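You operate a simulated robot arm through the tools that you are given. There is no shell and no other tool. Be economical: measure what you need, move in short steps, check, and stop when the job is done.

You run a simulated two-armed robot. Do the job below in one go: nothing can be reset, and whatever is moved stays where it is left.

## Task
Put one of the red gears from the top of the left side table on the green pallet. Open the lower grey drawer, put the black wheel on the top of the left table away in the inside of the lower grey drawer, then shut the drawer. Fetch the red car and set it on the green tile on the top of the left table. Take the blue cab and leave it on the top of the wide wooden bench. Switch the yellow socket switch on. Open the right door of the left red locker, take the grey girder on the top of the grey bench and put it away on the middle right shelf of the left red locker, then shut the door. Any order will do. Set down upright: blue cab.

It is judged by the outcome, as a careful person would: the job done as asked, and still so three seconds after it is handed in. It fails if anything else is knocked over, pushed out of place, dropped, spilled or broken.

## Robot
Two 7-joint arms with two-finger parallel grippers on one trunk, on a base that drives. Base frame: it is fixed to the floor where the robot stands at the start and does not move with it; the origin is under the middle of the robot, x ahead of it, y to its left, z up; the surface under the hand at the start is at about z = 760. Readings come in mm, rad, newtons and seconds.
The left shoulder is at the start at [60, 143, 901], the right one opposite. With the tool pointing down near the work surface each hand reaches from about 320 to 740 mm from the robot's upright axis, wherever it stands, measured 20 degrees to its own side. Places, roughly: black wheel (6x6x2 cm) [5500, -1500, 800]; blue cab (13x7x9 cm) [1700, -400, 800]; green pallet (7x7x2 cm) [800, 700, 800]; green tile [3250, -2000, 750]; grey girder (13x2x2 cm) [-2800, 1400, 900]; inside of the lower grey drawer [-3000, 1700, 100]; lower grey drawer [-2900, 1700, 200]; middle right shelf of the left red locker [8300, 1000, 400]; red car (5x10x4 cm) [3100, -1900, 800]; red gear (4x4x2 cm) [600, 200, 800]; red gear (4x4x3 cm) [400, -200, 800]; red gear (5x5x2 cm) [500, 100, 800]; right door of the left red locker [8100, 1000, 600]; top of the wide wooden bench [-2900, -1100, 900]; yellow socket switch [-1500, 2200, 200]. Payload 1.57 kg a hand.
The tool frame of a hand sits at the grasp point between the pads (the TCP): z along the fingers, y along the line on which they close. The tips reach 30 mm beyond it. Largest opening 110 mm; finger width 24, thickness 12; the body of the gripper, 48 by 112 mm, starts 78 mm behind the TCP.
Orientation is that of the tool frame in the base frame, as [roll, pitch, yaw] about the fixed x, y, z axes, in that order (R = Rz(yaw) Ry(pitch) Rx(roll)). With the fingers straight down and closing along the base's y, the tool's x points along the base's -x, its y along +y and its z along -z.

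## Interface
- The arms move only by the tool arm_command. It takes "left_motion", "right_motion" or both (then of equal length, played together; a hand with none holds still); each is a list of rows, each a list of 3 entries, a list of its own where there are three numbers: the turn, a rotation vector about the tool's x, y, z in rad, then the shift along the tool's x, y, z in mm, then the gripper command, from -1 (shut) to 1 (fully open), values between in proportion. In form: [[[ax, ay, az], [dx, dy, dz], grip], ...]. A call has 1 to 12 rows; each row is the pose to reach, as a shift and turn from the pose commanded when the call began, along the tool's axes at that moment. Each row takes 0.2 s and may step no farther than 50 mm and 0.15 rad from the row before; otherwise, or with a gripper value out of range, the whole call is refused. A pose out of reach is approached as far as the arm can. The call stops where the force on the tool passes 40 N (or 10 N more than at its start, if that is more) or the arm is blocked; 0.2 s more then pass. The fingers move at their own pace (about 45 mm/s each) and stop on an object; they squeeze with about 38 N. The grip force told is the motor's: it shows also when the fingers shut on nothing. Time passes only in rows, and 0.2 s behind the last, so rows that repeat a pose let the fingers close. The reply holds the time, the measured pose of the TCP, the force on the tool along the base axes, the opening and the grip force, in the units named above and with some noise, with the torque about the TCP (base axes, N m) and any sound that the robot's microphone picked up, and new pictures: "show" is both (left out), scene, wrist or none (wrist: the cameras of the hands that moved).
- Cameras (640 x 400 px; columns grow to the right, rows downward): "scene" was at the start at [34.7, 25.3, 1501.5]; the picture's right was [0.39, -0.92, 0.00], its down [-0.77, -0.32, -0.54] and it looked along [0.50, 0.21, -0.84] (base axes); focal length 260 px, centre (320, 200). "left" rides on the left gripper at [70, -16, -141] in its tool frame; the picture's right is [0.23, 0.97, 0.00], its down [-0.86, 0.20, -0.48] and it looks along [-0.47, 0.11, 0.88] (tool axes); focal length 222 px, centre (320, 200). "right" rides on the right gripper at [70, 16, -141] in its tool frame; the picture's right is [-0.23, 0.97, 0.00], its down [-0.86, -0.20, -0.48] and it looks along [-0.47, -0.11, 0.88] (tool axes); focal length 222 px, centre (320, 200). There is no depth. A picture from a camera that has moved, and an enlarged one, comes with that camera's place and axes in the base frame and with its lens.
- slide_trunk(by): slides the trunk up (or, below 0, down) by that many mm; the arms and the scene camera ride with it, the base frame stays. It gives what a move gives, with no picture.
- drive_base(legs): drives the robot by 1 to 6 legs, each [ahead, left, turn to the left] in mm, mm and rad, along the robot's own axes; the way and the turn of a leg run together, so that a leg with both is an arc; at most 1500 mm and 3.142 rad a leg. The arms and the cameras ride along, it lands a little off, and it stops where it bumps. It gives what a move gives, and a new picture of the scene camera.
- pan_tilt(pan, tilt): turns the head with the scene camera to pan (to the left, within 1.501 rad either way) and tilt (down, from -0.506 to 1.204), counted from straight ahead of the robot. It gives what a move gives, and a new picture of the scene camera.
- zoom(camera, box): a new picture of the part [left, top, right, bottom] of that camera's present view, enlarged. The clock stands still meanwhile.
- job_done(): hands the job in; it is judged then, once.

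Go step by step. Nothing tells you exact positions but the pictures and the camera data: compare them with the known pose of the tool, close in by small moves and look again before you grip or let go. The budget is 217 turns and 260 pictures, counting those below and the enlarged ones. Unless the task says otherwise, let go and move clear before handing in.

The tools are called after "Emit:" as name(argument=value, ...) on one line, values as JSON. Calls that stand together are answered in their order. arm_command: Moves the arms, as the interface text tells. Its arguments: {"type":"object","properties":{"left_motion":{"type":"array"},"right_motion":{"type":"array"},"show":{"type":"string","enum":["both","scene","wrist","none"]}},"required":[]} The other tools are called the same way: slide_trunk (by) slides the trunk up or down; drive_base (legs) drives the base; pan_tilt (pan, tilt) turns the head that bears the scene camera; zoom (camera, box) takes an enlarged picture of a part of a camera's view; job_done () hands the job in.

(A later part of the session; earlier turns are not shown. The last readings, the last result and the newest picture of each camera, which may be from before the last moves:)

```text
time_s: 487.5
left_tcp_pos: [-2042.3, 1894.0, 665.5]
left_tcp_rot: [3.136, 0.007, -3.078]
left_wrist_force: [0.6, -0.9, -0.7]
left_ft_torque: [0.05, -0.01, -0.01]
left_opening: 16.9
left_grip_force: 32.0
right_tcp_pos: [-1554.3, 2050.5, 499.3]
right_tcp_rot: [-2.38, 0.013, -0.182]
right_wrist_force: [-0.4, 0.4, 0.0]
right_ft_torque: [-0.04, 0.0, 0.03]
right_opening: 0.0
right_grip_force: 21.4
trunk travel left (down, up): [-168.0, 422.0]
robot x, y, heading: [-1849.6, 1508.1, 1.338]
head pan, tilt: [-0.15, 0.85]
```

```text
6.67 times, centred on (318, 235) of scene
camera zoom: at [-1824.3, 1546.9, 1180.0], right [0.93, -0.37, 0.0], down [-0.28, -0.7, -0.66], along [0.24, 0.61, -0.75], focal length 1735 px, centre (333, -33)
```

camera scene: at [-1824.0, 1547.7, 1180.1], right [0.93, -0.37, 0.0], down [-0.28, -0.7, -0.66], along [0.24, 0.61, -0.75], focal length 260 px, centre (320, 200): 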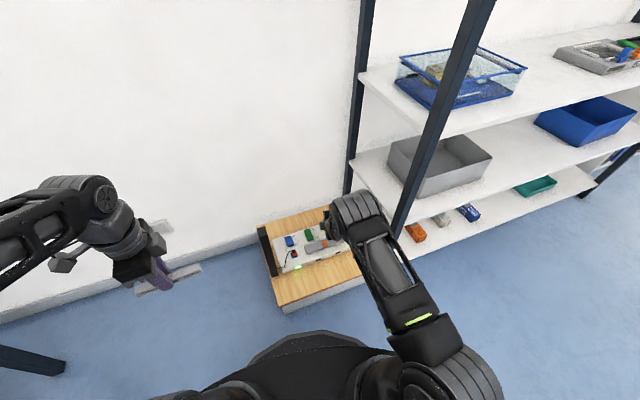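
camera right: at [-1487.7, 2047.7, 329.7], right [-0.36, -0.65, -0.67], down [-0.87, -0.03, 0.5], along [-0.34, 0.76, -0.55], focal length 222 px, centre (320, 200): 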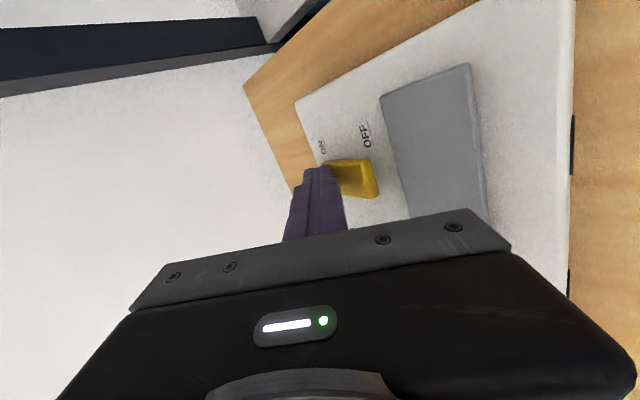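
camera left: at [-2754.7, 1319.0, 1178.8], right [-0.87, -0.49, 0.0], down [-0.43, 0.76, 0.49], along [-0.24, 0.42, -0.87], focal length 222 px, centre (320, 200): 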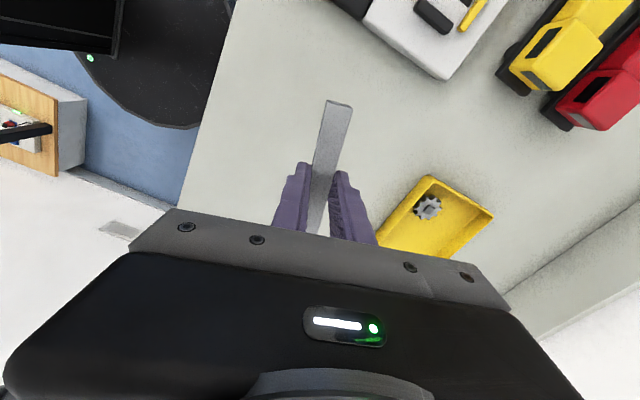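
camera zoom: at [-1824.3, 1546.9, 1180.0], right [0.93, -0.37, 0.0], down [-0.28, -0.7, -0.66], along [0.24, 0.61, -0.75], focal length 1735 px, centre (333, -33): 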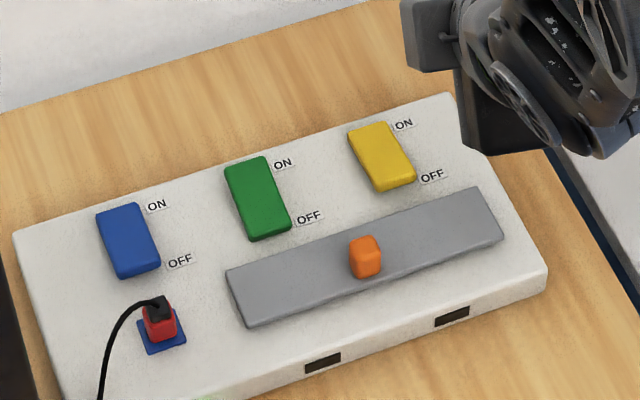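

The yellow rocker has tipped to ON (same tilt as the blue one). I back off, raise the trunk, and head for the lockers with the girder.

Emit:
drive_base(legs=[[-320, 0, 0]])

Emit:
slide_trunk(by=380)

Emit:
arm_command(right_motion=[[[0, 0, 0], [12, -15, -18], 0], [[0, 0, 0], [25, -30, -36], 0], [[0, 0, 0], [37, -45, -54], 0], [[0, 0, 0], [50, -60, -72], 0], [[0, 0, 0], [62, -75, -90], 0], [[0, 0, 0], [75, -85, -105], 0]], show="none")

Emit:
drive_base(legs=[[0, 0, -1.338], [1500, 0, 0], [1500, 0, 0], [1500, 0, 0], [1500, 0, 0]])

```text
time_s: 489.6
left_tcp_pos: [-2116.2, 1574.8, 665.2]
left_tcp_rot: [3.136, 0.008, -3.08]
left_wrist_force: [-0.6, 0.1, -0.3]
left_ft_torque: [-0.01, -0.02, -0.01]
left_opening: 16.6
left_grip_force: 32.0
right_tcp_pos: [-1629.0, 1729.7, 499.9]
right_tcp_rot: [-2.38, 0.014, -0.186]
right_wrist_force: [0.2, -0.3, 0.4]
right_ft_torque: [0.0, 0.04, -0.01]
right_opening: 0.2
right_grip_force: 21.2
trunk travel left (down, up): [-168.0, 422.0]
robot x, y, heading: [-1924.4, 1182.6, 1.343]
head pan, tilt: [-0.15, 0.85]
camera scene: at [-1899.8, 1226.5, 1180.1], right [0.93, -0.37, 0.0], down [-0.28, -0.7, -0.66], along [0.25, 0.61, -0.75], focal length 260 px, centre (320, 200)
```

scene: 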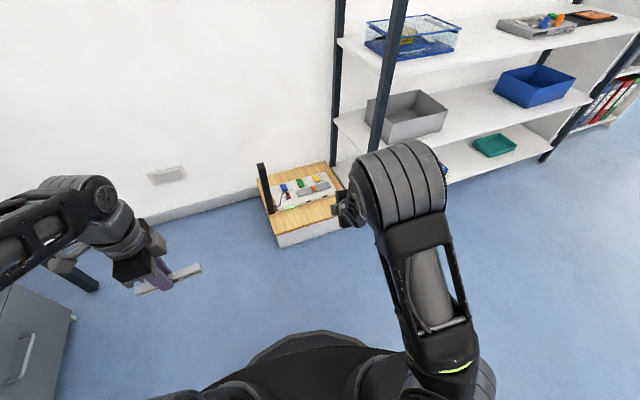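

```text
time_s: 493.3
left_tcp_pos: [-2115.8, 1574.2, 1046.7]
left_tcp_rot: [3.136, 0.008, -3.081]
left_wrist_force: [0.4, 1.3, -0.8]
left_ft_torque: [-0.01, 0.03, -0.04]
left_opening: 16.6
left_grip_force: 32.2
right_tcp_pos: [-1628.3, 1730.4, 880.1]
right_tcp_rot: [-2.381, 0.014, -0.187]
right_wrist_force: [0.2, 0.2, 0.0]
right_ft_torque: [-0.01, -0.02, -0.01]
right_opening: 0.1
right_grip_force: 20.8
trunk travel left (down, up): [-548.0, 42.0]
robot x, y, heading: [-1918.1, 1183.9, 1.336]
head pan, tilt: [-0.15, 0.85]
```

```text
time_s: 494.7
left_tcp_pos: [-2116.4, 1573.2, 1046.5]
left_tcp_rot: [3.135, 0.007, -3.08]
left_wrist_force: [0.5, -0.1, -0.8]
left_ft_torque: [0.0, -0.01, -0.01]
left_opening: 16.4
left_grip_force: 31.8
right_tcp_pos: [-1554.6, 1701.9, 1013.5]
right_tcp_rot: [-2.379, 0.015, -0.187]
right_wrist_force: [0.1, -0.1, -0.1]
right_ft_torque: [0.02, 0.0, 0.04]
right_opening: 54.9
right_grip_force: 0.0
trunk travel left (down, up): [-548.0, 42.0]
robot x, y, heading: [-1921.5, 1183.9, 1.34]
head pan, tilt: [-0.15, 0.85]
```

```text
time_s: 511.4
left_tcp_pos: [1279.4, 1327.5, 1046.1]
left_tcp_rot: [3.138, 0.007, 1.736]
left_wrist_force: [0.2, -0.5, -0.2]
left_ft_torque: [-0.02, -0.02, -0.02]
left_opening: 16.7
left_grip_force: 31.6
right_tcp_pos: [1466.1, 784.8, 1013.7]
right_tcp_rot: [-2.38, 0.015, -1.653]
right_wrist_force: [0.2, -0.7, -0.1]
right_ft_torque: [0.01, -0.01, -0.01]
right_opening: 55.1
right_grip_force: 0.0
trunk travel left (down, up): [-548.0, 42.0]
robot x, y, heading: [910.4, 1096.4, -0.132]
head pan, tilt: [-0.15, 0.85]
stopped in leg 3: the robot was blocked; the commanded pose is now the measured one
camera scene: at [957.3, 1075.4, 1560.0], right [-0.28, -0.96, 0.0], down [-0.72, 0.21, -0.66], along [0.63, -0.18, -0.75], focal length 260 px, centre (320, 200)
```

scene: 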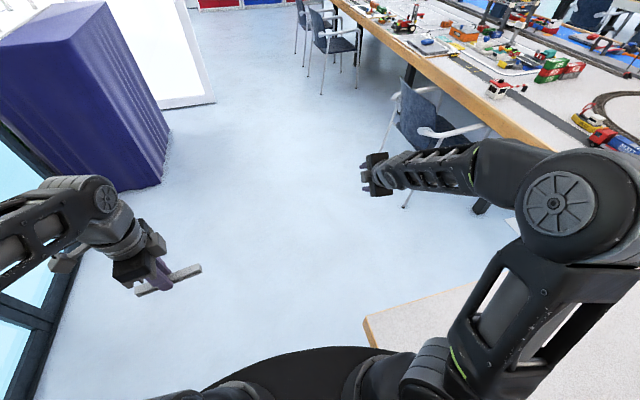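

I drifted into the small table's end. I move off it sideways, correct the heading, and check the table.

Emit:
drive_base(legs=[[0, 180, 0], [0, 0, 0.13]])

Emit:
pan_tilt(pan=-1.45, tilt=0.85)

```text
time_s: 513.5
left_tcp_pos: [1270.2, 1552.9, 1045.6]
left_tcp_rot: [3.137, 0.006, 1.859]
left_wrist_force: [0.2, 0.3, -1.4]
left_ft_torque: [-0.01, 0.02, 0.01]
left_opening: 16.6
left_grip_force: 31.9
right_tcp_pos: [1523.6, 1035.3, 1012.9]
right_tcp_rot: [-2.379, 0.015, -1.527]
right_wrist_force: [-0.2, -0.7, 0.8]
right_ft_torque: [-0.01, 0.0, 0.0]
right_opening: 55.0
right_grip_force: 0.0
trunk travel left (down, up): [-548.0, 42.0]
robot x, y, heading: [937.6, 1274.1, -0.008]
head pan, tilt: [-0.15, 0.85]
camera scene: at [981.9, 1260.9, 1560.1], right [-0.16, -0.99, 0.0], down [-0.74, 0.12, -0.66], along [0.65, -0.1, -0.75], focal length 260 px, centre (320, 200)
```

scene: 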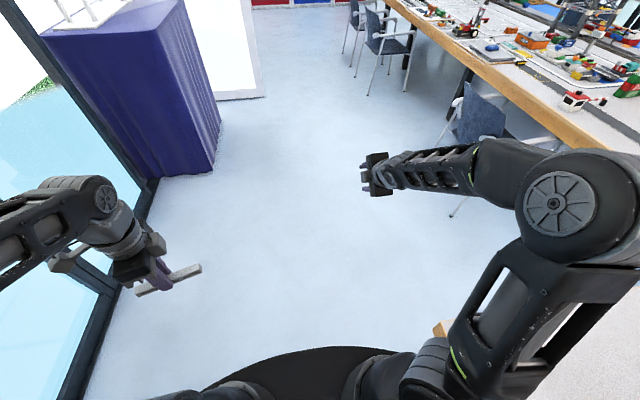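

```text
time_s: 515.0
left_tcp_pos: [1269.1, 1551.2, 1045.2]
left_tcp_rot: [3.14, 0.008, 1.861]
left_wrist_force: [0.8, 0.3, -0.1]
left_ft_torque: [-0.01, -0.01, 0.04]
left_opening: 16.9
left_grip_force: 31.8
right_tcp_pos: [1523.1, 1034.3, 1014.6]
right_tcp_rot: [-2.379, 0.017, -1.527]
right_wrist_force: [0.0, -0.2, 0.4]
right_ft_torque: [-0.02, 0.02, -0.04]
right_opening: 54.9
right_grip_force: 0.0
trunk travel left (down, up): [-548.0, 42.0]
robot x, y, heading: [937.7, 1269.7, -0.004]
head pan, tilt: [-1.45, 0.85]
camera scene: at [913.7, 1195.1, 1560.1], right [-0.99, -0.12, 0.0], down [-0.09, 0.75, -0.66], along [0.08, -0.66, -0.75], focal length 260 px, centre (320, 200)
```

scene: 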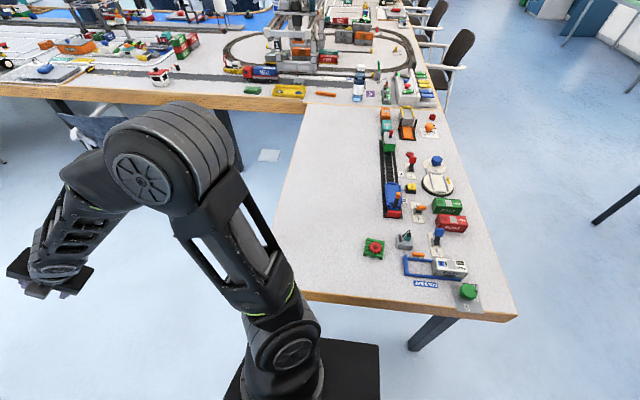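

The table and gear-on-pallet are undisturbed. I continue to the lockers.

Emit:
drive_base(legs=[[1500, -50, 0], [1500, -50, 0]])

Emit:
pan_tilt(pan=0, tilt=0.4)

```text
refused: leg 1 is longer than a leg can be; nothing moved
```

```text
time_s: 516.5
left_tcp_pos: [1270.2, 1553.0, 1045.7]
left_tcp_rot: [3.138, 0.006, 1.863]
left_wrist_force: [0.4, 0.6, -1.0]
left_ft_torque: [0.04, 0.0, 0.02]
left_opening: 16.8
left_grip_force: 31.7
right_tcp_pos: [1523.3, 1034.8, 1015.0]
right_tcp_rot: [-2.378, 0.017, -1.527]
right_wrist_force: [0.4, 0.6, -0.5]
right_ft_torque: [0.0, 0.02, 0.0]
right_opening: 55.0
right_grip_force: 0.1
trunk travel left (down, up): [-548.0, 42.0]
robot x, y, heading: [934.4, 1271.2, -0.006]
head pan, tilt: [0.0, 0.4]
camera scene: at [997.4, 1272.2, 1599.2], right [-0.01, -1.0, 0.0], down [-0.39, 0.0, -0.92], along [0.92, -0.01, -0.39], focal length 260 px, centre (320, 200)
```

scene: 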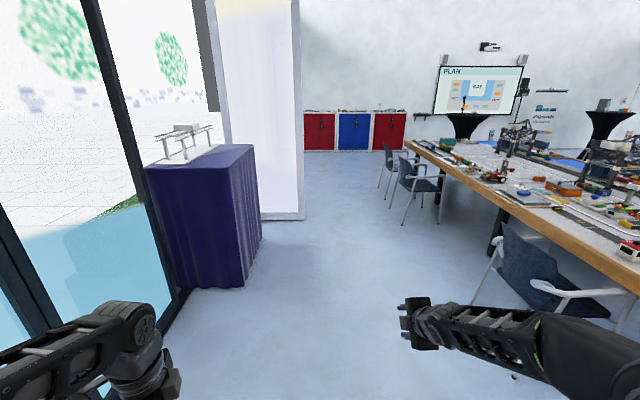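

Emit:
drive_base(legs=[[650, 0, 0], [0, -270, 0], [1450, 0, 0], [1450, 0, 0], [1450, 0, 0]])

```text
time_s: 541.5
left_tcp_pos: [6127.8, 1301.1, 1046.1]
left_tcp_rot: [3.138, 0.005, 1.875]
left_wrist_force: [-0.4, 0.0, -0.7]
left_ft_torque: [-0.01, 0.01, 0.0]
left_opening: 16.7
left_grip_force: 32.0
right_tcp_pos: [6388.9, 787.5, 1014.5]
right_tcp_rot: [-2.38, 0.016, -1.513]
right_wrist_force: [0.7, 0.2, -0.2]
right_ft_torque: [0.01, 0.0, -0.05]
right_opening: 55.0
right_grip_force: 0.0
trunk travel left (down, up): [-548.0, 42.0]
robot x, y, heading: [5795.5, 1021.9, 0.007]
head pan, tilt: [0.0, 0.4]
camera scene: at [5860.1, 1017.9, 1599.2], right [0.01, -1.0, 0.0], down [-0.39, 0.0, -0.92], along [0.92, 0.01, -0.39], focal length 260 px, centre (320, 200)
```

scene: 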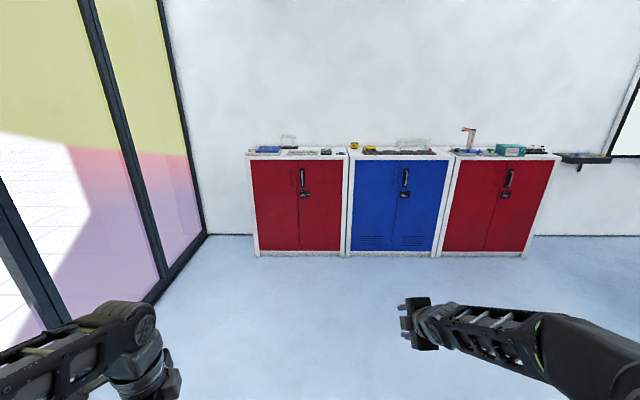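

Emit:
zoom(camera="scene", box=[240, 140, 368, 260])

```text
3.33 times, centred on (304, 200) of scene
camera zoom: at [5860.1, 1017.9, 1599.2], right [0.01, -1.0, 0.0], down [-0.39, 0.0, -0.92], along [0.92, 0.01, -0.39], focal length 867 px, centre (373, 200)
```

zoom: 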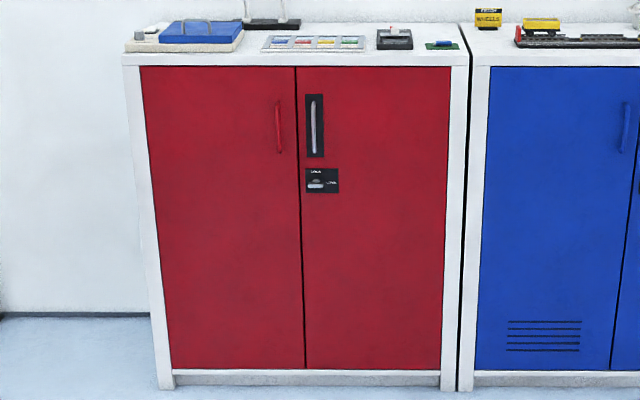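

The right door's vertical bar handle is at about [8045, 1205, 875], hinge on its right. I level the right hand to point forward with fingers closing sideways.

Emit:
arm_command(right_motion=[[[0.14, 0, 0], [0, 0, 0], 0.3], [[0.28, 0, 0], [0, 0, 0], 0.3], [[0.42, 0, 0], [0, 0, 0], 0.3], [[0.56, 0, 0], [0, 0, 0], 0.3], [[0.7, 0, 0], [0, 0, 0], 0.3], [[0.81, 0, 0], [0, 0, 0], 0.3]], show="none")

Emit:
arm_command(right_motion=[[[0, 0, 0.14], [0, 0, 0], 0.3], [[0, 0, 0.28], [0, 0, 0], 0.3], [[0, 0, 0.42], [0, 0, 0], 0.3], [[0, 0, 0.56], [0, 0, 0], 0.3], [[0, 0, 0.7], [0, 0, 0], 0.3], [[0, 0, 0.84], [0, 0, 0], 0.3], [[0, 0, 0.98], [0, 0, 0], 0.3], [[0, 0, 1.12], [0, 0, 0], 0.3], [[0, 0, 1.26], [0, 0, 0], 0.3], [[0, 0, 1.4], [0, 0, 0], 0.3], [[0, 0, 1.54], [0, 0, 0], 0.3], [[0, 0, 1.57], [0, 0, 0], 0.3]], show="none")

Emit:
drive_base(legs=[[0, 300, 0], [1350, 0, 0]])

Emit:
pan_tilt(pan=-0.1, tilt=0.7)

```text
time_s: 542.9
left_tcp_pos: [6128.1, 1299.3, 1046.7]
left_tcp_rot: [3.136, 0.003, 1.875]
left_wrist_force: [0.0, -0.5, 1.1]
left_ft_torque: [0.09, -0.03, -0.01]
left_opening: 16.7
left_grip_force: 31.3
right_tcp_pos: [6390.0, 784.4, 1013.9]
right_tcp_rot: [-1.565, 0.017, -1.515]
right_wrist_force: [-0.5, 0.0, 0.2]
right_ft_torque: [0.0, 0.0, 0.02]
right_opening: 71.5
right_grip_force: 0.1
trunk travel left (down, up): [-548.0, 42.0]
robot x, y, heading: [5798.1, 1016.2, 0.013]
head pan, tilt: [0.0, 0.4]
```

```text
time_s: 545.5
left_tcp_pos: [6127.3, 1300.2, 1046.8]
left_tcp_rot: [3.137, 0.007, 1.876]
left_wrist_force: [0.6, -0.3, -0.2]
left_ft_torque: [-0.02, 0.04, 0.02]
left_opening: 16.6
left_grip_force: 31.9
right_tcp_pos: [6389.6, 787.6, 1014.0]
right_tcp_rot: [1.513, 1.555, 1.57]
right_wrist_force: [0.0, 0.4, 0.5]
right_ft_torque: [0.05, -0.01, 0.01]
right_opening: 71.5
right_grip_force: 0.1
trunk travel left (down, up): [-548.0, 42.0]
robot x, y, heading: [5798.5, 1017.3, 0.01]
head pan, tilt: [0.0, 0.4]
```

```text
time_s: 553.7
left_tcp_pos: [7429.8, 1653.2, 1047.2]
left_tcp_rot: [3.138, 0.008, 1.909]
left_wrist_force: [0.1, 0.8, -0.4]
left_ft_torque: [0.02, 0.01, 0.02]
left_opening: 16.5
left_grip_force: 31.8
right_tcp_pos: [7708.7, 1148.7, 1012.5]
right_tcp_rot: [1.511, 1.559, 1.603]
right_wrist_force: [0.4, 0.7, 0.1]
right_ft_torque: [0.01, 0.01, -0.05]
right_opening: 71.3
right_grip_force: 0.0
trunk travel left (down, up): [-548.0, 42.0]
robot x, y, heading: [7111.7, 1359.9, 0.045]
head pan, tilt: [0.0, 0.4]
camera scene: at [7172.0, 1360.7, 1599.2], right [0.04, -1.0, 0.0], down [-0.39, -0.02, -0.92], along [0.92, 0.04, -0.39], focal length 260 px, centre (320, 200)
```

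scene: 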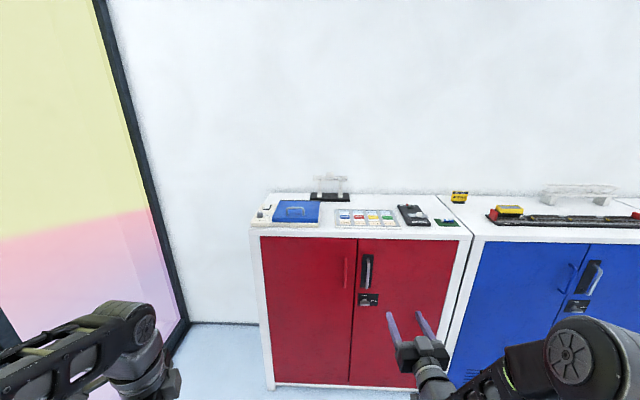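

```text
time_s: 554.5
left_tcp_pos: [7429.6, 1653.3, 1044.8]
left_tcp_rot: [3.139, 0.008, 1.91]
left_wrist_force: [0.2, -0.3, 0.1]
left_ft_torque: [-0.03, 0.01, 0.01]
left_opening: 16.7
left_grip_force: 32.3
right_tcp_pos: [7708.3, 1148.7, 1012.6]
right_tcp_rot: [1.499, 1.557, 1.589]
right_wrist_force: [-0.4, 0.3, -0.6]
right_ft_torque: [0.04, -0.01, 0.0]
right_opening: 71.4
right_grip_force: 0.1
trunk travel left (down, up): [-548.0, 42.0]
robot x, y, heading: [7111.3, 1360.0, 0.045]
head pan, tilt: [-0.099, 0.7]
camera scene: at [7164.0, 1351.9, 1572.4], right [-0.06, -1.0, 0.0], down [-0.64, 0.04, -0.77], along [0.76, -0.04, -0.64], focal length 260 px, centre (320, 200)
```

scene: 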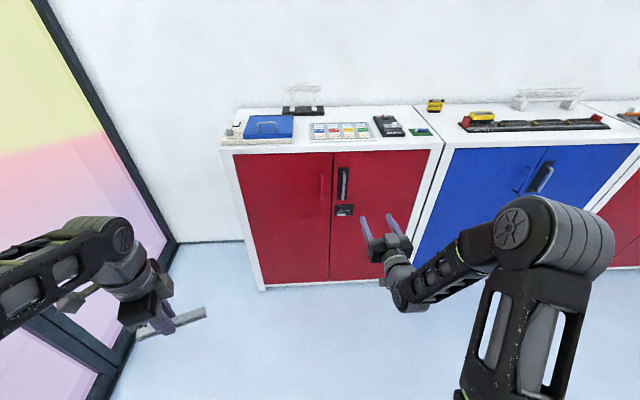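

Emit:
drive_base(legs=[[0, 0, -0.045]])

Emit:
arm_command(right_motion=[[[0, 0, 0], [27, 20, 0], 0.3], [[0, 0, 0], [54, 40, 0], 0.3], [[0, 0, 0], [81, 60, 0], 0.3], [[0, 0, 0], [107, 80, 0], 0.3], [[0, 0, 0], [107, 80, 0], 0.3]], show="wrist")

```text
time_s: 555.3
left_tcp_pos: [7443.8, 1637.9, 1046.8]
left_tcp_rot: [3.137, 0.009, 1.863]
left_wrist_force: [0.7, 0.6, -0.6]
left_ft_torque: [0.04, -0.01, -0.02]
left_opening: 16.7
left_grip_force: 31.9
right_tcp_pos: [7698.2, 1122.2, 1013.4]
right_tcp_rot: [1.497, 1.557, 1.543]
right_wrist_force: [-0.1, 0.3, -0.5]
right_ft_torque: [0.02, 0.0, 0.04]
right_opening: 71.4
right_grip_force: 0.0
trunk travel left (down, up): [-548.0, 42.0]
robot x, y, heading: [7107.2, 1359.2, -0.005]
head pan, tilt: [-0.099, 0.7]
camera scene: at [7163.6, 1348.9, 1572.3], right [-0.1, -0.99, 0.0], down [-0.64, 0.07, -0.76], along [0.76, -0.08, -0.64], focal length 260 px, centre (320, 200)
```

scene: 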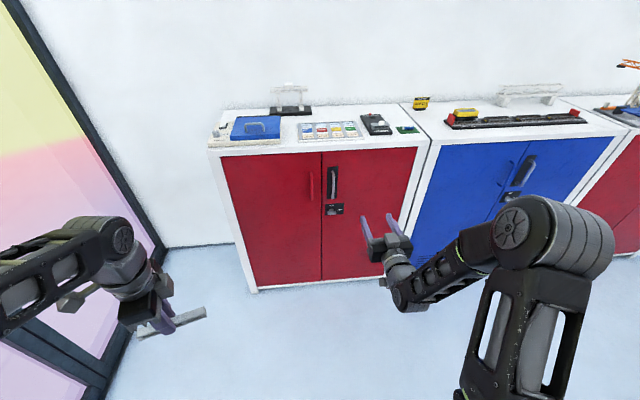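

```text
time_s: 556.5
left_tcp_pos: [7442.9, 1638.5, 1046.4]
left_tcp_rot: [3.137, 0.007, 1.862]
left_wrist_force: [0.1, -0.7, 0.0]
left_ft_torque: [-0.03, -0.01, -0.01]
left_opening: 16.7
left_grip_force: 31.8
right_tcp_pos: [7695.9, 1202.1, 907.1]
right_tcp_rot: [1.426, 1.556, 1.469]
right_wrist_force: [0.1, -0.6, -0.5]
right_ft_torque: [0.01, 0.0, -0.01]
right_opening: 71.7
right_grip_force: 0.1
trunk travel left (down, up): [-548.0, 42.0]
robot x, y, heading: [7110.3, 1360.5, -0.003]
head pan, tilt: [-0.099, 0.7]
camera right: at [7554.4, 1214.7, 837.8], right [-0.04, 0.97, 0.24], down [-0.47, -0.23, 0.85], along [0.88, -0.08, 0.47], focal length 222 px, centre (320, 200)
```

right: 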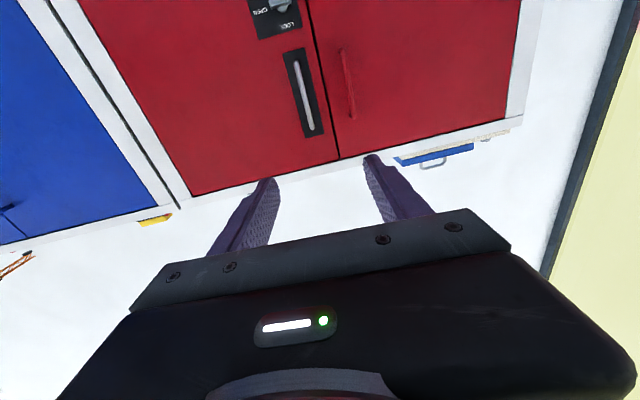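

Emit:
zoom(camera="right", box=[220, 0, 380, 160])

Emit:
zoom(camera="scene", box=[290, 150, 370, 230])

```text
2.50 times, centred on (300, 80) of right
camera zoom: at [7554.4, 1214.7, 837.8], right [-0.04, 0.97, 0.24], down [-0.47, -0.23, 0.85], along [0.88, -0.08, 0.47], focal length 555 px, centre (370, 500)
```

zoom: 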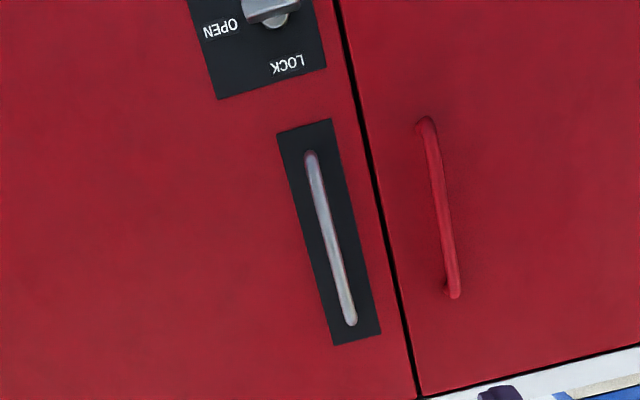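

```text
5.00 times, centred on (330, 190) of scene
camera zoom: at [7163.5, 1349.3, 1572.4], right [-0.1, -0.99, 0.0], down [-0.64, 0.07, -0.76], along [0.76, -0.08, -0.64], focal length 1301 px, centre (270, 250)
```

zoom: 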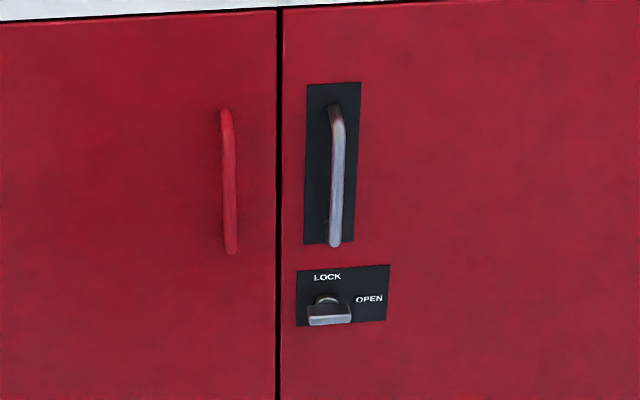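

The lock knob is horizontal, i.e. at "OPEN". Handle refined to ~[8104, 1193, 864]; I adjust and drive closer.

Emit:
arm_command(right_motion=[[[0, 0, 0], [22, -4, 0], 0.3], [[0, 0, 0], [43, -9, 0], 0.3], [[0, 0, 0], [43, -9, 0], 0.3]], show="none")

Emit:
drive_base(legs=[[310, 0, 0]])

Emit:
arm_command(right_motion=[[[0, 0, 0], [0, 0, 0], 0.3]], show="wrist")

```text
time_s: 557.3
left_tcp_pos: [7443.1, 1638.1, 1046.0]
left_tcp_rot: [3.138, 0.008, 1.862]
left_wrist_force: [-0.3, 0.1, 0.1]
left_ft_torque: [0.02, 0.03, 0.0]
left_opening: 16.6
left_grip_force: 31.8
right_tcp_pos: [7697.0, 1194.0, 864.0]
right_tcp_rot: [1.498, 1.557, 1.541]
right_wrist_force: [0.6, -0.6, -0.6]
right_ft_torque: [-0.01, 0.02, 0.0]
right_opening: 71.4
right_grip_force: 0.1
trunk travel left (down, up): [-548.0, 42.0]
robot x, y, heading: [7105.7, 1360.5, -0.001]
head pan, tilt: [-0.099, 0.7]
```

```text
time_s: 559.4
left_tcp_pos: [7763.2, 1634.9, 1045.1]
left_tcp_rot: [3.136, 0.007, 1.859]
left_wrist_force: [0.2, -0.1, -0.6]
left_ft_torque: [0.03, 0.02, 0.04]
left_opening: 16.7
left_grip_force: 32.0
right_tcp_pos: [8012.9, 1189.8, 863.1]
right_tcp_rot: [1.556, 1.556, 1.596]
right_wrist_force: [-0.5, 0.2, 0.0]
right_ft_torque: [0.0, -0.02, 0.02]
right_opening: 71.7
right_grip_force: 0.0
trunk travel left (down, up): [-548.0, 42.0]
robot x, y, heading: [7422.0, 1358.9, -0.009]
head pan, tilt: [-0.099, 0.7]
camera scene: at [7481.3, 1347.3, 1572.3], right [-0.11, -0.99, 0.0], down [-0.64, 0.07, -0.76], along [0.76, -0.08, -0.64], focal length 260 px, centre (320, 200)
```

scene: 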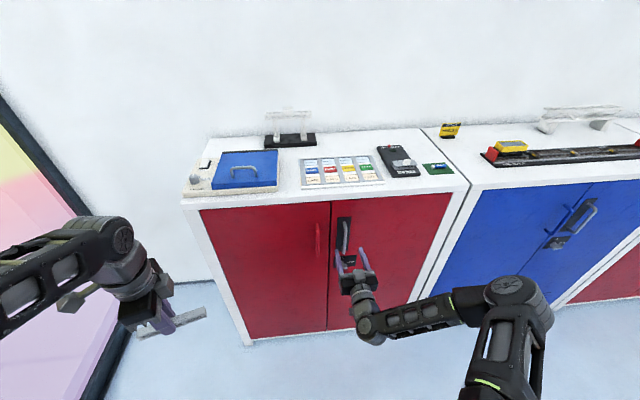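

```text
time_s: 559.8
left_tcp_pos: [7761.3, 1633.8, 1045.2]
left_tcp_rot: [3.138, 0.007, 1.859]
left_wrist_force: [0.7, -0.4, 0.4]
left_ft_torque: [-0.01, 0.02, 0.02]
left_opening: 16.7
left_grip_force: 32.0
right_tcp_pos: [8012.5, 1188.9, 864.5]
right_tcp_rot: [1.52, 1.558, 1.561]
right_wrist_force: [-0.8, -0.1, 0.2]
right_ft_torque: [-0.01, 0.01, 0.04]
right_opening: 71.8
right_grip_force: 0.1
trunk travel left (down, up): [-548.0, 42.0]
robot x, y, heading: [7424.5, 1359.4, -0.009]
head pan, tilt: [-0.099, 0.7]
camera right: at [7870.8, 1202.5, 794.6], right [-0.04, 0.97, 0.24], down [-0.47, -0.23, 0.85], along [0.88, -0.08, 0.47], focal length 222 px, centre (320, 200)
```

right: 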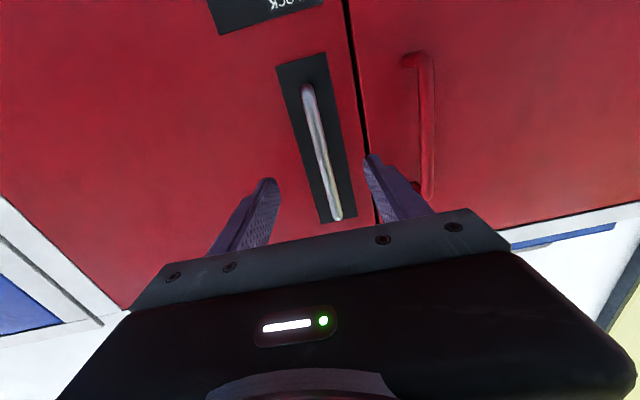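

Emit:
arm_command(right_motion=[[[0, 0, 0], [3, 6, 15], 0.1], [[0, 0, 0], [3, 6, 30], 0.0], [[0, 0, 0], [3, 6, 45], 0.0], [[0, 0, 0], [3, 6, 58], 0.0], [[0, 0, 0], [3, 6, 68], 0.0], [[0, 0, 0], [3, 6, 78], 0.0]], show="wrist")

```text
time_s: 561.2
left_tcp_pos: [7756.8, 1634.7, 1047.5]
left_tcp_rot: [3.134, 0.008, 1.854]
left_wrist_force: [0.0, 0.0, 0.0]
left_ft_torque: [0.02, -0.01, 0.02]
left_opening: 16.7
left_grip_force: 32.1
right_tcp_pos: [8077.1, 1198.8, 860.8]
right_tcp_rot: [1.657, 1.557, 1.7]
right_wrist_force: [-27.4, -0.6, 11.8]
right_ft_torque: [-0.51, -0.43, -1.05]
right_opening: 54.3
right_grip_force: 0.0
trunk travel left (down, up): [-548.0, 42.0]
robot x, y, heading: [7423.7, 1361.1, -0.013]
head pan, tilt: [-0.099, 0.7]
stopped in row 6 (right hand): the force on the tool passed its limit at 54 N (the readings are from after the stop); the commanded pose is now the measured one
camera right: at [7935.5, 1211.7, 791.4], right [-0.04, 0.97, 0.24], down [-0.47, -0.23, 0.85], along [0.88, -0.08, 0.46], focal length 222 px, centre (320, 200)
```

right: 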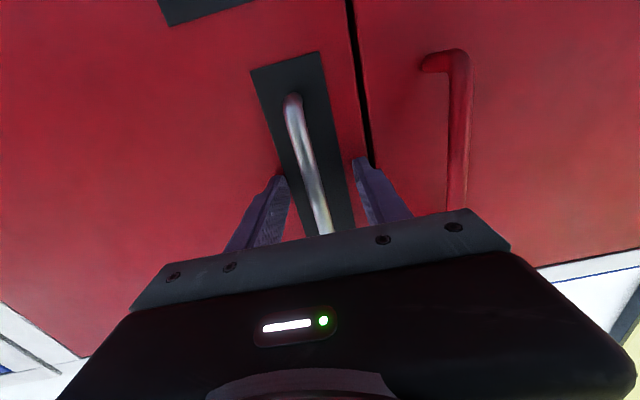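

The fingertips meet the door with the bar between them. I back off 5 mm and grip.

Emit:
arm_command(right_motion=[[[0, 0, 0], [0, 0, -6], 0], [[0, 0, 0], [0, 0, -6], -0.4], [[0, 0, 0], [0, 0, -6], -1], [[0, 0, 0], [0, 0, -6], -1], [[0, 0, 0], [0, 0, -6], -1], [[0, 0, 0], [0, 0, -6], -1]], show="wrist")

```text
time_s: 562.6
left_tcp_pos: [7760.6, 1633.3, 1046.5]
left_tcp_rot: [3.14, 0.008, 1.857]
left_wrist_force: [-0.3, 0.1, -0.2]
left_ft_torque: [0.0, 0.01, 0.01]
left_opening: 16.8
left_grip_force: 31.9
right_tcp_pos: [8076.0, 1196.5, 856.3]
right_tcp_rot: [2.078, 1.556, 2.119]
right_wrist_force: [1.4, -5.4, -1.5]
right_ft_torque: [-0.78, 0.13, 0.0]
right_opening: 11.9
right_grip_force: 29.1
trunk travel left (down, up): [-548.0, 42.0]
robot x, y, heading: [7426.5, 1360.9, -0.009]
head pan, tilt: [-0.099, 0.7]
camera right: at [7933.6, 1209.8, 788.5], right [-0.04, 0.97, 0.24], down [-0.46, -0.23, 0.86], along [0.89, -0.08, 0.46], focal length 222 px, centre (320, 200)
```

right: 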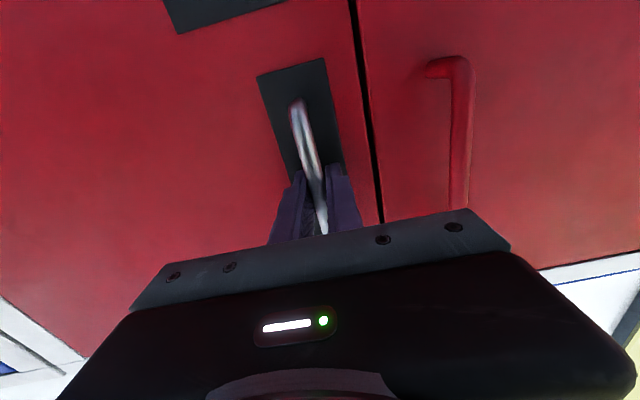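

Bar gripped. I pull gently by driving back along the door's arc.

Emit:
drive_base(legs=[[-60, -5, 0]])

```text
time_s: 563.6
left_tcp_pos: [7699.6, 1626.6, 1047.4]
left_tcp_rot: [3.137, 0.004, 1.857]
left_wrist_force: [-0.3, 0.8, -1.0]
left_ft_torque: [0.02, -0.01, -0.03]
left_opening: 16.8
left_grip_force: 32.1
right_tcp_pos: [8016.5, 1185.5, 858.2]
right_tcp_rot: [1.896, 1.555, 1.929]
right_wrist_force: [7.6, -33.6, 0.8]
right_ft_torque: [-0.77, -0.2, 0.18]
right_opening: 12.2
right_grip_force: 29.0
trunk travel left (down, up): [-548.0, 42.0]
robot x, y, heading: [7360.7, 1351.8, -0.013]
head pan, tilt: [-0.099, 0.7]
camera scene: at [7418.2, 1337.9, 1572.3], right [-0.11, -0.99, 0.0], down [-0.64, 0.07, -0.76], along [0.76, -0.08, -0.64], focal length 260 px, centre (320, 200)
```

scene: 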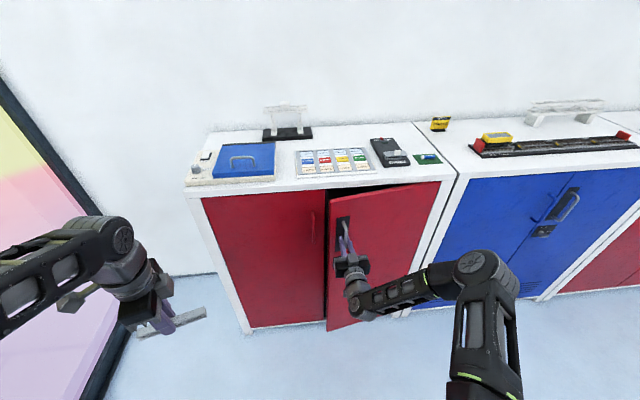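

Emit:
drive_base(legs=[[-60, -22, 0]])

Emit:
drive_base(legs=[[-55, -32, 0]])

```text
time_s: 564.6
left_tcp_pos: [7639.2, 1606.2, 1046.7]
left_tcp_rot: [3.137, 0.005, 1.854]
left_wrist_force: [-1.4, -0.7, 0.1]
left_ft_torque: [0.03, -0.02, 0.01]
left_opening: 16.5
left_grip_force: 31.7
right_tcp_pos: [7955.3, 1164.3, 856.8]
right_tcp_rot: [1.998, 1.556, 2.024]
right_wrist_force: [4.5, -7.7, -2.4]
right_ft_torque: [-0.77, -0.27, 0.12]
right_opening: 12.0
right_grip_force: 28.8
trunk travel left (down, up): [-548.0, 42.0]
robot x, y, heading: [7304.9, 1331.4, -0.016]
head pan, tilt: [-0.099, 0.7]
camera scene: at [7357.5, 1319.2, 1572.3], right [-0.11, -0.99, 0.0], down [-0.64, 0.07, -0.76], along [0.76, -0.08, -0.64], focal length 260 px, centre (320, 200)
```

scene: 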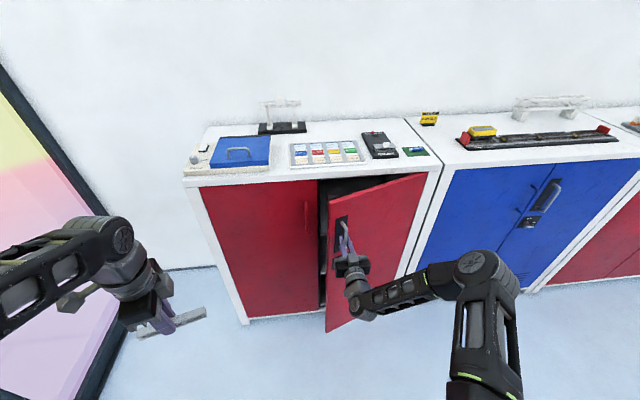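

```text
time_s: 565.5
left_tcp_pos: [7581.7, 1574.1, 1046.6]
left_tcp_rot: [3.139, 0.007, 1.853]
left_wrist_force: [-0.3, -0.4, 0.1]
left_ft_torque: [0.04, -0.01, 0.03]
left_opening: 17.0
left_grip_force: 32.2
right_tcp_pos: [7898.0, 1131.9, 857.0]
right_tcp_rot: [2.005, 1.559, 2.029]
right_wrist_force: [5.9, -8.9, -0.5]
right_ft_torque: [-0.72, -0.12, 0.13]
right_opening: 11.8
right_grip_force: 29.3
trunk travel left (down, up): [-548.0, 42.0]
robot x, y, heading: [7247.5, 1301.1, -0.016]
head pan, tilt: [-0.099, 0.7]
camera scene: at [7300.3, 1287.9, 1572.3], right [-0.11, -0.99, 0.0], down [-0.64, 0.07, -0.76], along [0.76, -0.09, -0.64], focal length 260 px, centre (320, 200)
```

scene: 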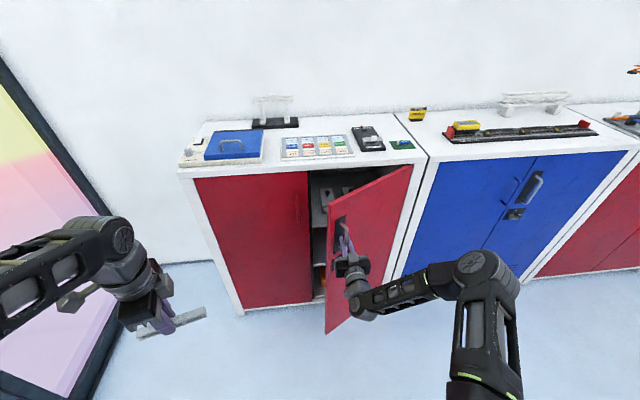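

Emit:
drive_base(legs=[[-72, -48, 0], [-50, -70, 0]])

```text
time_s: 566.7
left_tcp_pos: [7516.5, 1529.9, 1046.8]
left_tcp_rot: [3.141, 0.007, 1.849]
left_wrist_force: [-0.5, -0.7, -1.7]
left_ft_torque: [0.02, 0.0, -0.01]
left_opening: 16.8
left_grip_force: 32.2
right_tcp_pos: [7834.1, 1075.6, 855.4]
right_tcp_rot: [2.651, 1.568, 2.651]
right_wrist_force: [1.1, -2.3, -1.4]
right_ft_torque: [-0.07, 0.1, -0.18]
right_opening: 11.9
right_grip_force: 29.0
trunk travel left (down, up): [-548.0, 42.0]
robot x, y, heading: [7177.9, 1256.8, -0.011]
head pan, tilt: [-0.099, 0.7]
stopped in leg 1: the force on the tool passed its limit at 53 N (the readings are from after the stop); the commanded pose is now the measured one
camera scene: at [7234.3, 1245.3, 1572.3], right [-0.11, -0.99, 0.0], down [-0.64, 0.07, -0.76], along [0.76, -0.09, -0.64], focal length 260 px, centre (320, 200)
```

scene: 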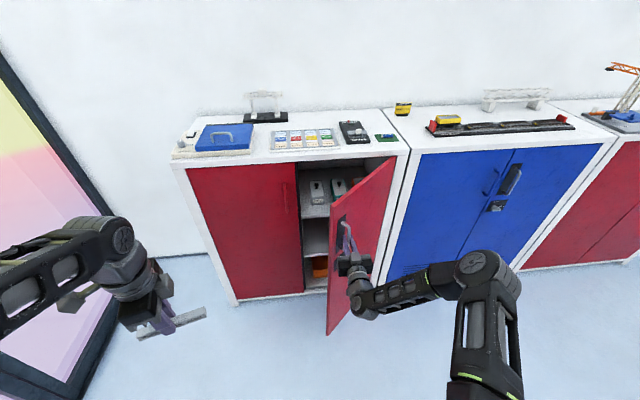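

Door is ~45° open. I release the bar, back off, and bring the closed hand round the door's edge to push it from inside.

Emit:
arm_command(right_motion=[[[0, 0, 0], [0, 0, 0], -0.4], [[0, 0, 0], [0, 0, 0], 0.1], [[0, 0, 0], [0, 0, 0], 0.2], [[0, 0, 0], [0, 0, -30], 0.2], [[0, 0, 0], [0, 0, -65], 0.2], [[0, 0, 0], [0, 0, -90], 0], [[0, 0, 0], [0, 35, -90], -0.5], [[0, 0, 0], [0, 75, -90], -1], [[0, 0, 0], [0, 115, -90], -1], [[0, 0, 0], [0, 140, -60], -1], [[0, 0, 0], [0, 150, -20], -1], [[0, 0, 0], [0, 150, 20], -1]])

```text
time_s: 569.3
left_tcp_pos: [7517.0, 1531.4, 1045.6]
left_tcp_rot: [3.138, 0.007, 1.85]
left_wrist_force: [-1.2, -0.8, 0.4]
left_ft_torque: [-0.01, -0.03, 0.01]
left_opening: 16.7
left_grip_force: 31.8
right_tcp_pos: [7852.0, 1229.3, 859.8]
right_tcp_rot: [1.748, 1.569, 1.752]
right_wrist_force: [0.7, 0.6, 0.5]
right_ft_torque: [0.01, -0.03, 0.01]
right_opening: 0.2
right_grip_force: 21.0
trunk travel left (down, up): [-548.0, 42.0]
robot x, y, heading: [7181.4, 1258.7, -0.016]
head pan, tilt: [-0.099, 0.7]
camera scene: at [7234.5, 1246.2, 1572.3], right [-0.11, -0.99, 0.0], down [-0.64, 0.07, -0.76], along [0.76, -0.09, -0.64], focal length 260 px, centre (320, 200)
camera right: at [7711.5, 1245.4, 790.3], right [0.0, 0.97, 0.23], down [-0.48, -0.2, 0.85], along [0.88, -0.11, 0.47], focal length 222 px, centre (320, 200)
```

scene: 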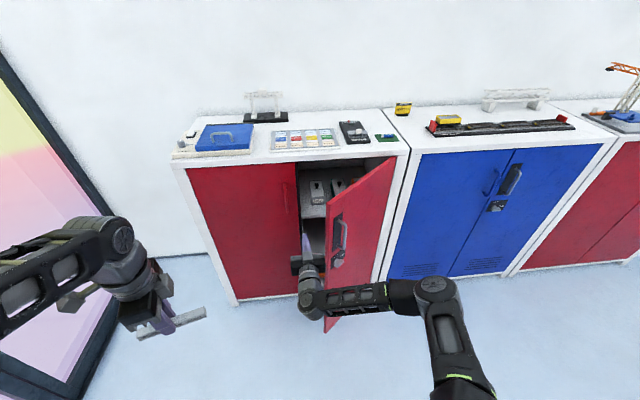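
right: 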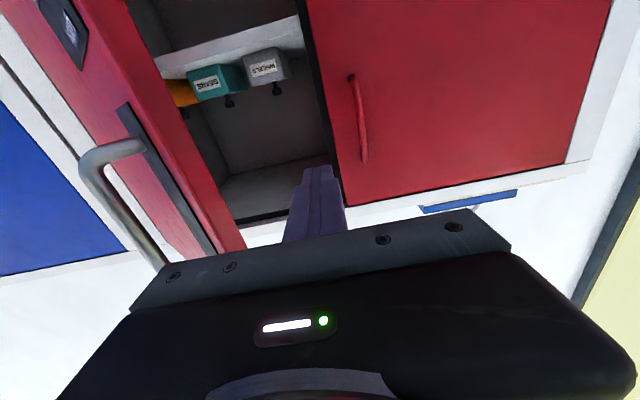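

Emit:
drive_base(legs=[[0, -180, 0], [0, -130, 0]])

```text
time_s: 570.4
left_tcp_pos: [7514.7, 1448.4, 1045.9]
left_tcp_rot: [3.138, 0.007, 1.852]
left_wrist_force: [-0.2, -0.4, 0.1]
left_ft_torque: [0.0, 0.0, 0.0]
left_opening: 16.7
left_grip_force: 32.0
right_tcp_pos: [7844.5, 1162.1, 860.2]
right_tcp_rot: [2.04, 1.563, 2.081]
right_wrist_force: [-0.7, -0.1, 0.5]
right_ft_torque: [0.02, 0.02, 0.0]
right_opening: 0.2
right_grip_force: 21.3
trunk travel left (down, up): [-548.0, 42.0]
robot x, y, heading: [7179.3, 1176.9, -0.009]
head pan, tilt: [-0.099, 0.7]
stopped in leg 1: the force on the tool passed its limit at 55 N (the readings are from after the stop); the commanded pose is now the measured one
camera scene: at [7232.2, 1162.6, 1572.3], right [-0.11, -0.99, 0.0], down [-0.64, 0.07, -0.77], along [0.76, -0.09, -0.64], focal length 260 px, centre (320, 200)
```

scene: 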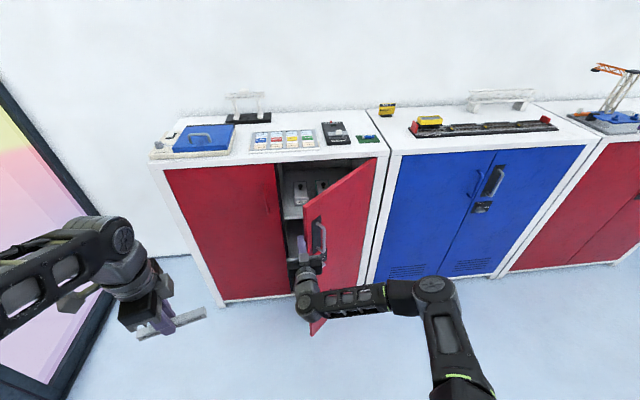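

I push with the arm more slowly.

Emit:
arm_command(right_motion=[[[0, 0, 0], [0, 10, 10], -1], [[0, 0, 0], [0, 5, 30], -1], [[0, 0, 0], [0, -10, 30], -1], [[0, 0, 0], [0, -25, 30], -1], [[0, 0, 0], [0, -40, 30], -1], [[0, 0, 0], [0, -55, 30], -1], [[0, 0, 0], [0, -70, 30], -1], [[0, 0, 0], [0, -85, 30], -1], [[0, 0, 0], [0, -100, 30], -1], [[0, 0, 0], [0, -115, 30], -1]])

```text
time_s: 571.8
left_tcp_pos: [7512.8, 1449.9, 1046.6]
left_tcp_rot: [3.141, 0.006, 1.854]
left_wrist_force: [-0.5, -0.2, -0.9]
left_ft_torque: [0.06, 0.0, -0.01]
left_opening: 16.6
left_grip_force: 32.1
right_tcp_pos: [7871.8, 1130.4, 858.6]
right_tcp_rot: [2.342, 1.552, 2.408]
right_wrist_force: [-8.0, 7.4, 3.9]
right_ft_torque: [-0.25, 0.1, -0.73]
right_opening: 0.0
right_grip_force: 21.4
trunk travel left (down, up): [-548.0, 42.0]
robot x, y, heading: [7180.5, 1172.5, -0.015]
head pan, tilt: [-0.099, 0.7]
stopped in row 6 (right hand): the force on the tool passed its limit at 47 N (the readings are from after the stop); the commanded pose is now the measured one
camera scene: at [7232.0, 1163.0, 1572.6], right [-0.11, -0.99, 0.0], down [-0.64, 0.07, -0.77], along [0.76, -0.08, -0.64], focal length 260 px, centre (320, 200)
camera right: at [7728.0, 1138.8, 790.1], right [-0.06, 0.97, 0.24], down [-0.45, -0.24, 0.86], along [0.89, -0.06, 0.45], focal length 222 px, centre (320, 200)
```

scene: 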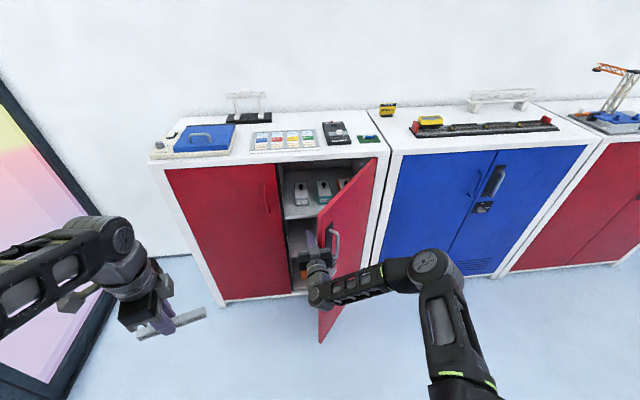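
right: 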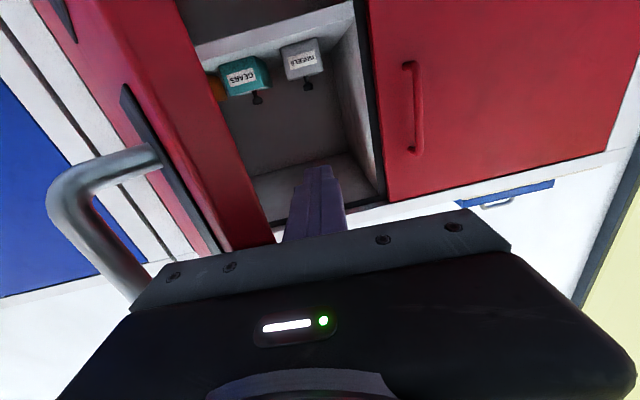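

Emit:
arm_command(right_motion=[[[0, 0, 0], [0, 12, 0], -1], [[0, 0, 0], [0, 12, 30], -1], [[0, 0, 0], [0, 12, 60], -1], [[0, 0, 0], [0, 4, 60], -1], [[0, 0, 0], [0, -4, 60], -1], [[0, 0, 0], [0, -12, 60], -1], [[0, 0, 0], [0, -20, 60], -1], [[0, 0, 0], [0, -28, 60], -1], [[0, 0, 0], [0, -36, 60], -1], [[0, 0, 0], [0, -44, 60], -1], [[0, 0, 0], [0, -52, 60], -1], [[0, 0, 0], [0, -60, 60], -1]], show="scene")

```text
time_s: 572.4
left_tcp_pos: [7514.5, 1450.0, 1045.6]
left_tcp_rot: [3.14, 0.007, 1.857]
left_wrist_force: [0.9, -1.1, 0.3]
left_ft_torque: [0.08, 0.05, 0.0]
left_opening: 16.9
left_grip_force: 32.1
right_tcp_pos: [7895.1, 1157.3, 852.0]
right_tcp_rot: [2.609, 1.543, 2.7]
right_wrist_force: [-8.0, 11.3, 1.9]
right_ft_torque: [-0.27, -0.04, -1.08]
right_opening: 0.2
right_grip_force: 21.5
trunk travel left (down, up): [-548.0, 42.0]
robot x, y, heading: [7175.0, 1175.5, -0.013]
head pan, tilt: [-0.099, 0.7]
stopped in row 3 (right hand): the force on the tool passed its limit at 48 N (the readings are from after the stop); the commanded pose is now the measured one
camera scene: at [7232.9, 1163.4, 1572.4], right [-0.11, -0.99, 0.0], down [-0.64, 0.07, -0.76], along [0.76, -0.08, -0.64], focal length 260 px, centre (320, 200)
```

scene: 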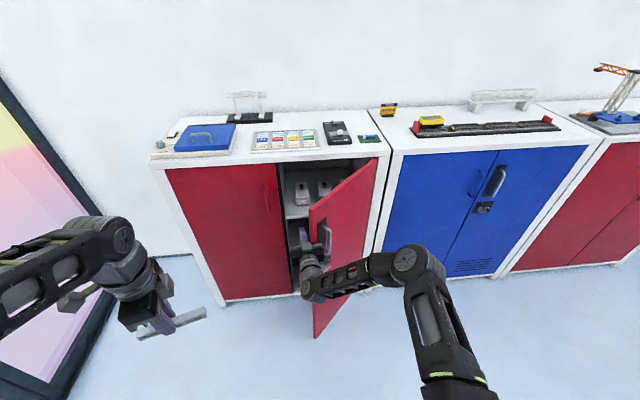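

The gripper body caught the door edge. I move left of the edge first, then in, then push right.

Emit:
arm_command(right_motion=[[[0, 0, 0], [0, 10, -20], -1], [[0, 0, 0], [0, 50, -30], -1], [[0, 0, 0], [0, 90, -30], -1], [[0, 0, 0], [0, 100, 0], -1], [[0, 0, 0], [0, 100, 40], -1], [[0, 0, 0], [0, 100, 75], -1], [[0, 0, 0], [0, 85, 75], -1], [[0, 0, 0], [0, 70, 75], -1], [[0, 0, 0], [0, 55, 75], -1], [[0, 0, 0], [0, 40, 75], -1], [[0, 0, 0], [0, 25, 75], -1], [[0, 0, 0], [0, 10, 75], -1]], show="scene")

```text
time_s: 575.0
left_tcp_pos: [7513.6, 1451.8, 1045.4]
left_tcp_rot: [3.141, 0.008, 1.858]
left_wrist_force: [-0.2, 0.0, -0.5]
left_ft_torque: [0.01, -0.03, 0.04]
left_opening: 16.8
left_grip_force: 31.9
right_tcp_pos: [7971.8, 1172.4, 850.0]
right_tcp_rot: [2.607, 1.544, 2.693]
right_wrist_force: [0.2, 0.6, 0.1]
right_ft_torque: [0.03, -0.01, 0.02]
right_opening: 0.1
right_grip_force: 21.3
trunk travel left (down, up): [-548.0, 42.0]
robot x, y, heading: [7182.0, 1176.7, -0.011]
head pan, tilt: [-0.099, 0.7]
camera scene: at [7232.5, 1163.6, 1572.3], right [-0.11, -0.99, 0.0], down [-0.64, 0.07, -0.76], along [0.76, -0.08, -0.64], focal length 260 px, centre (320, 200)
```

scene: 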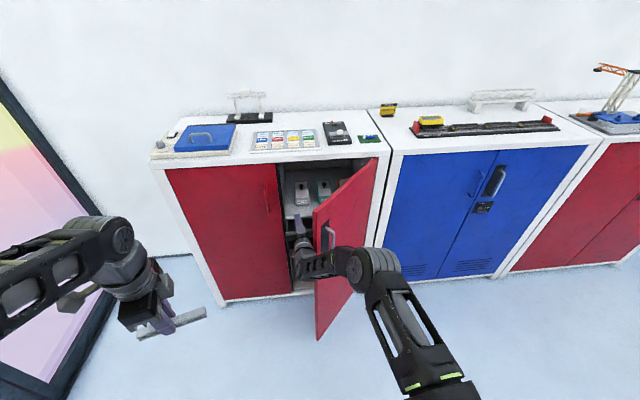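

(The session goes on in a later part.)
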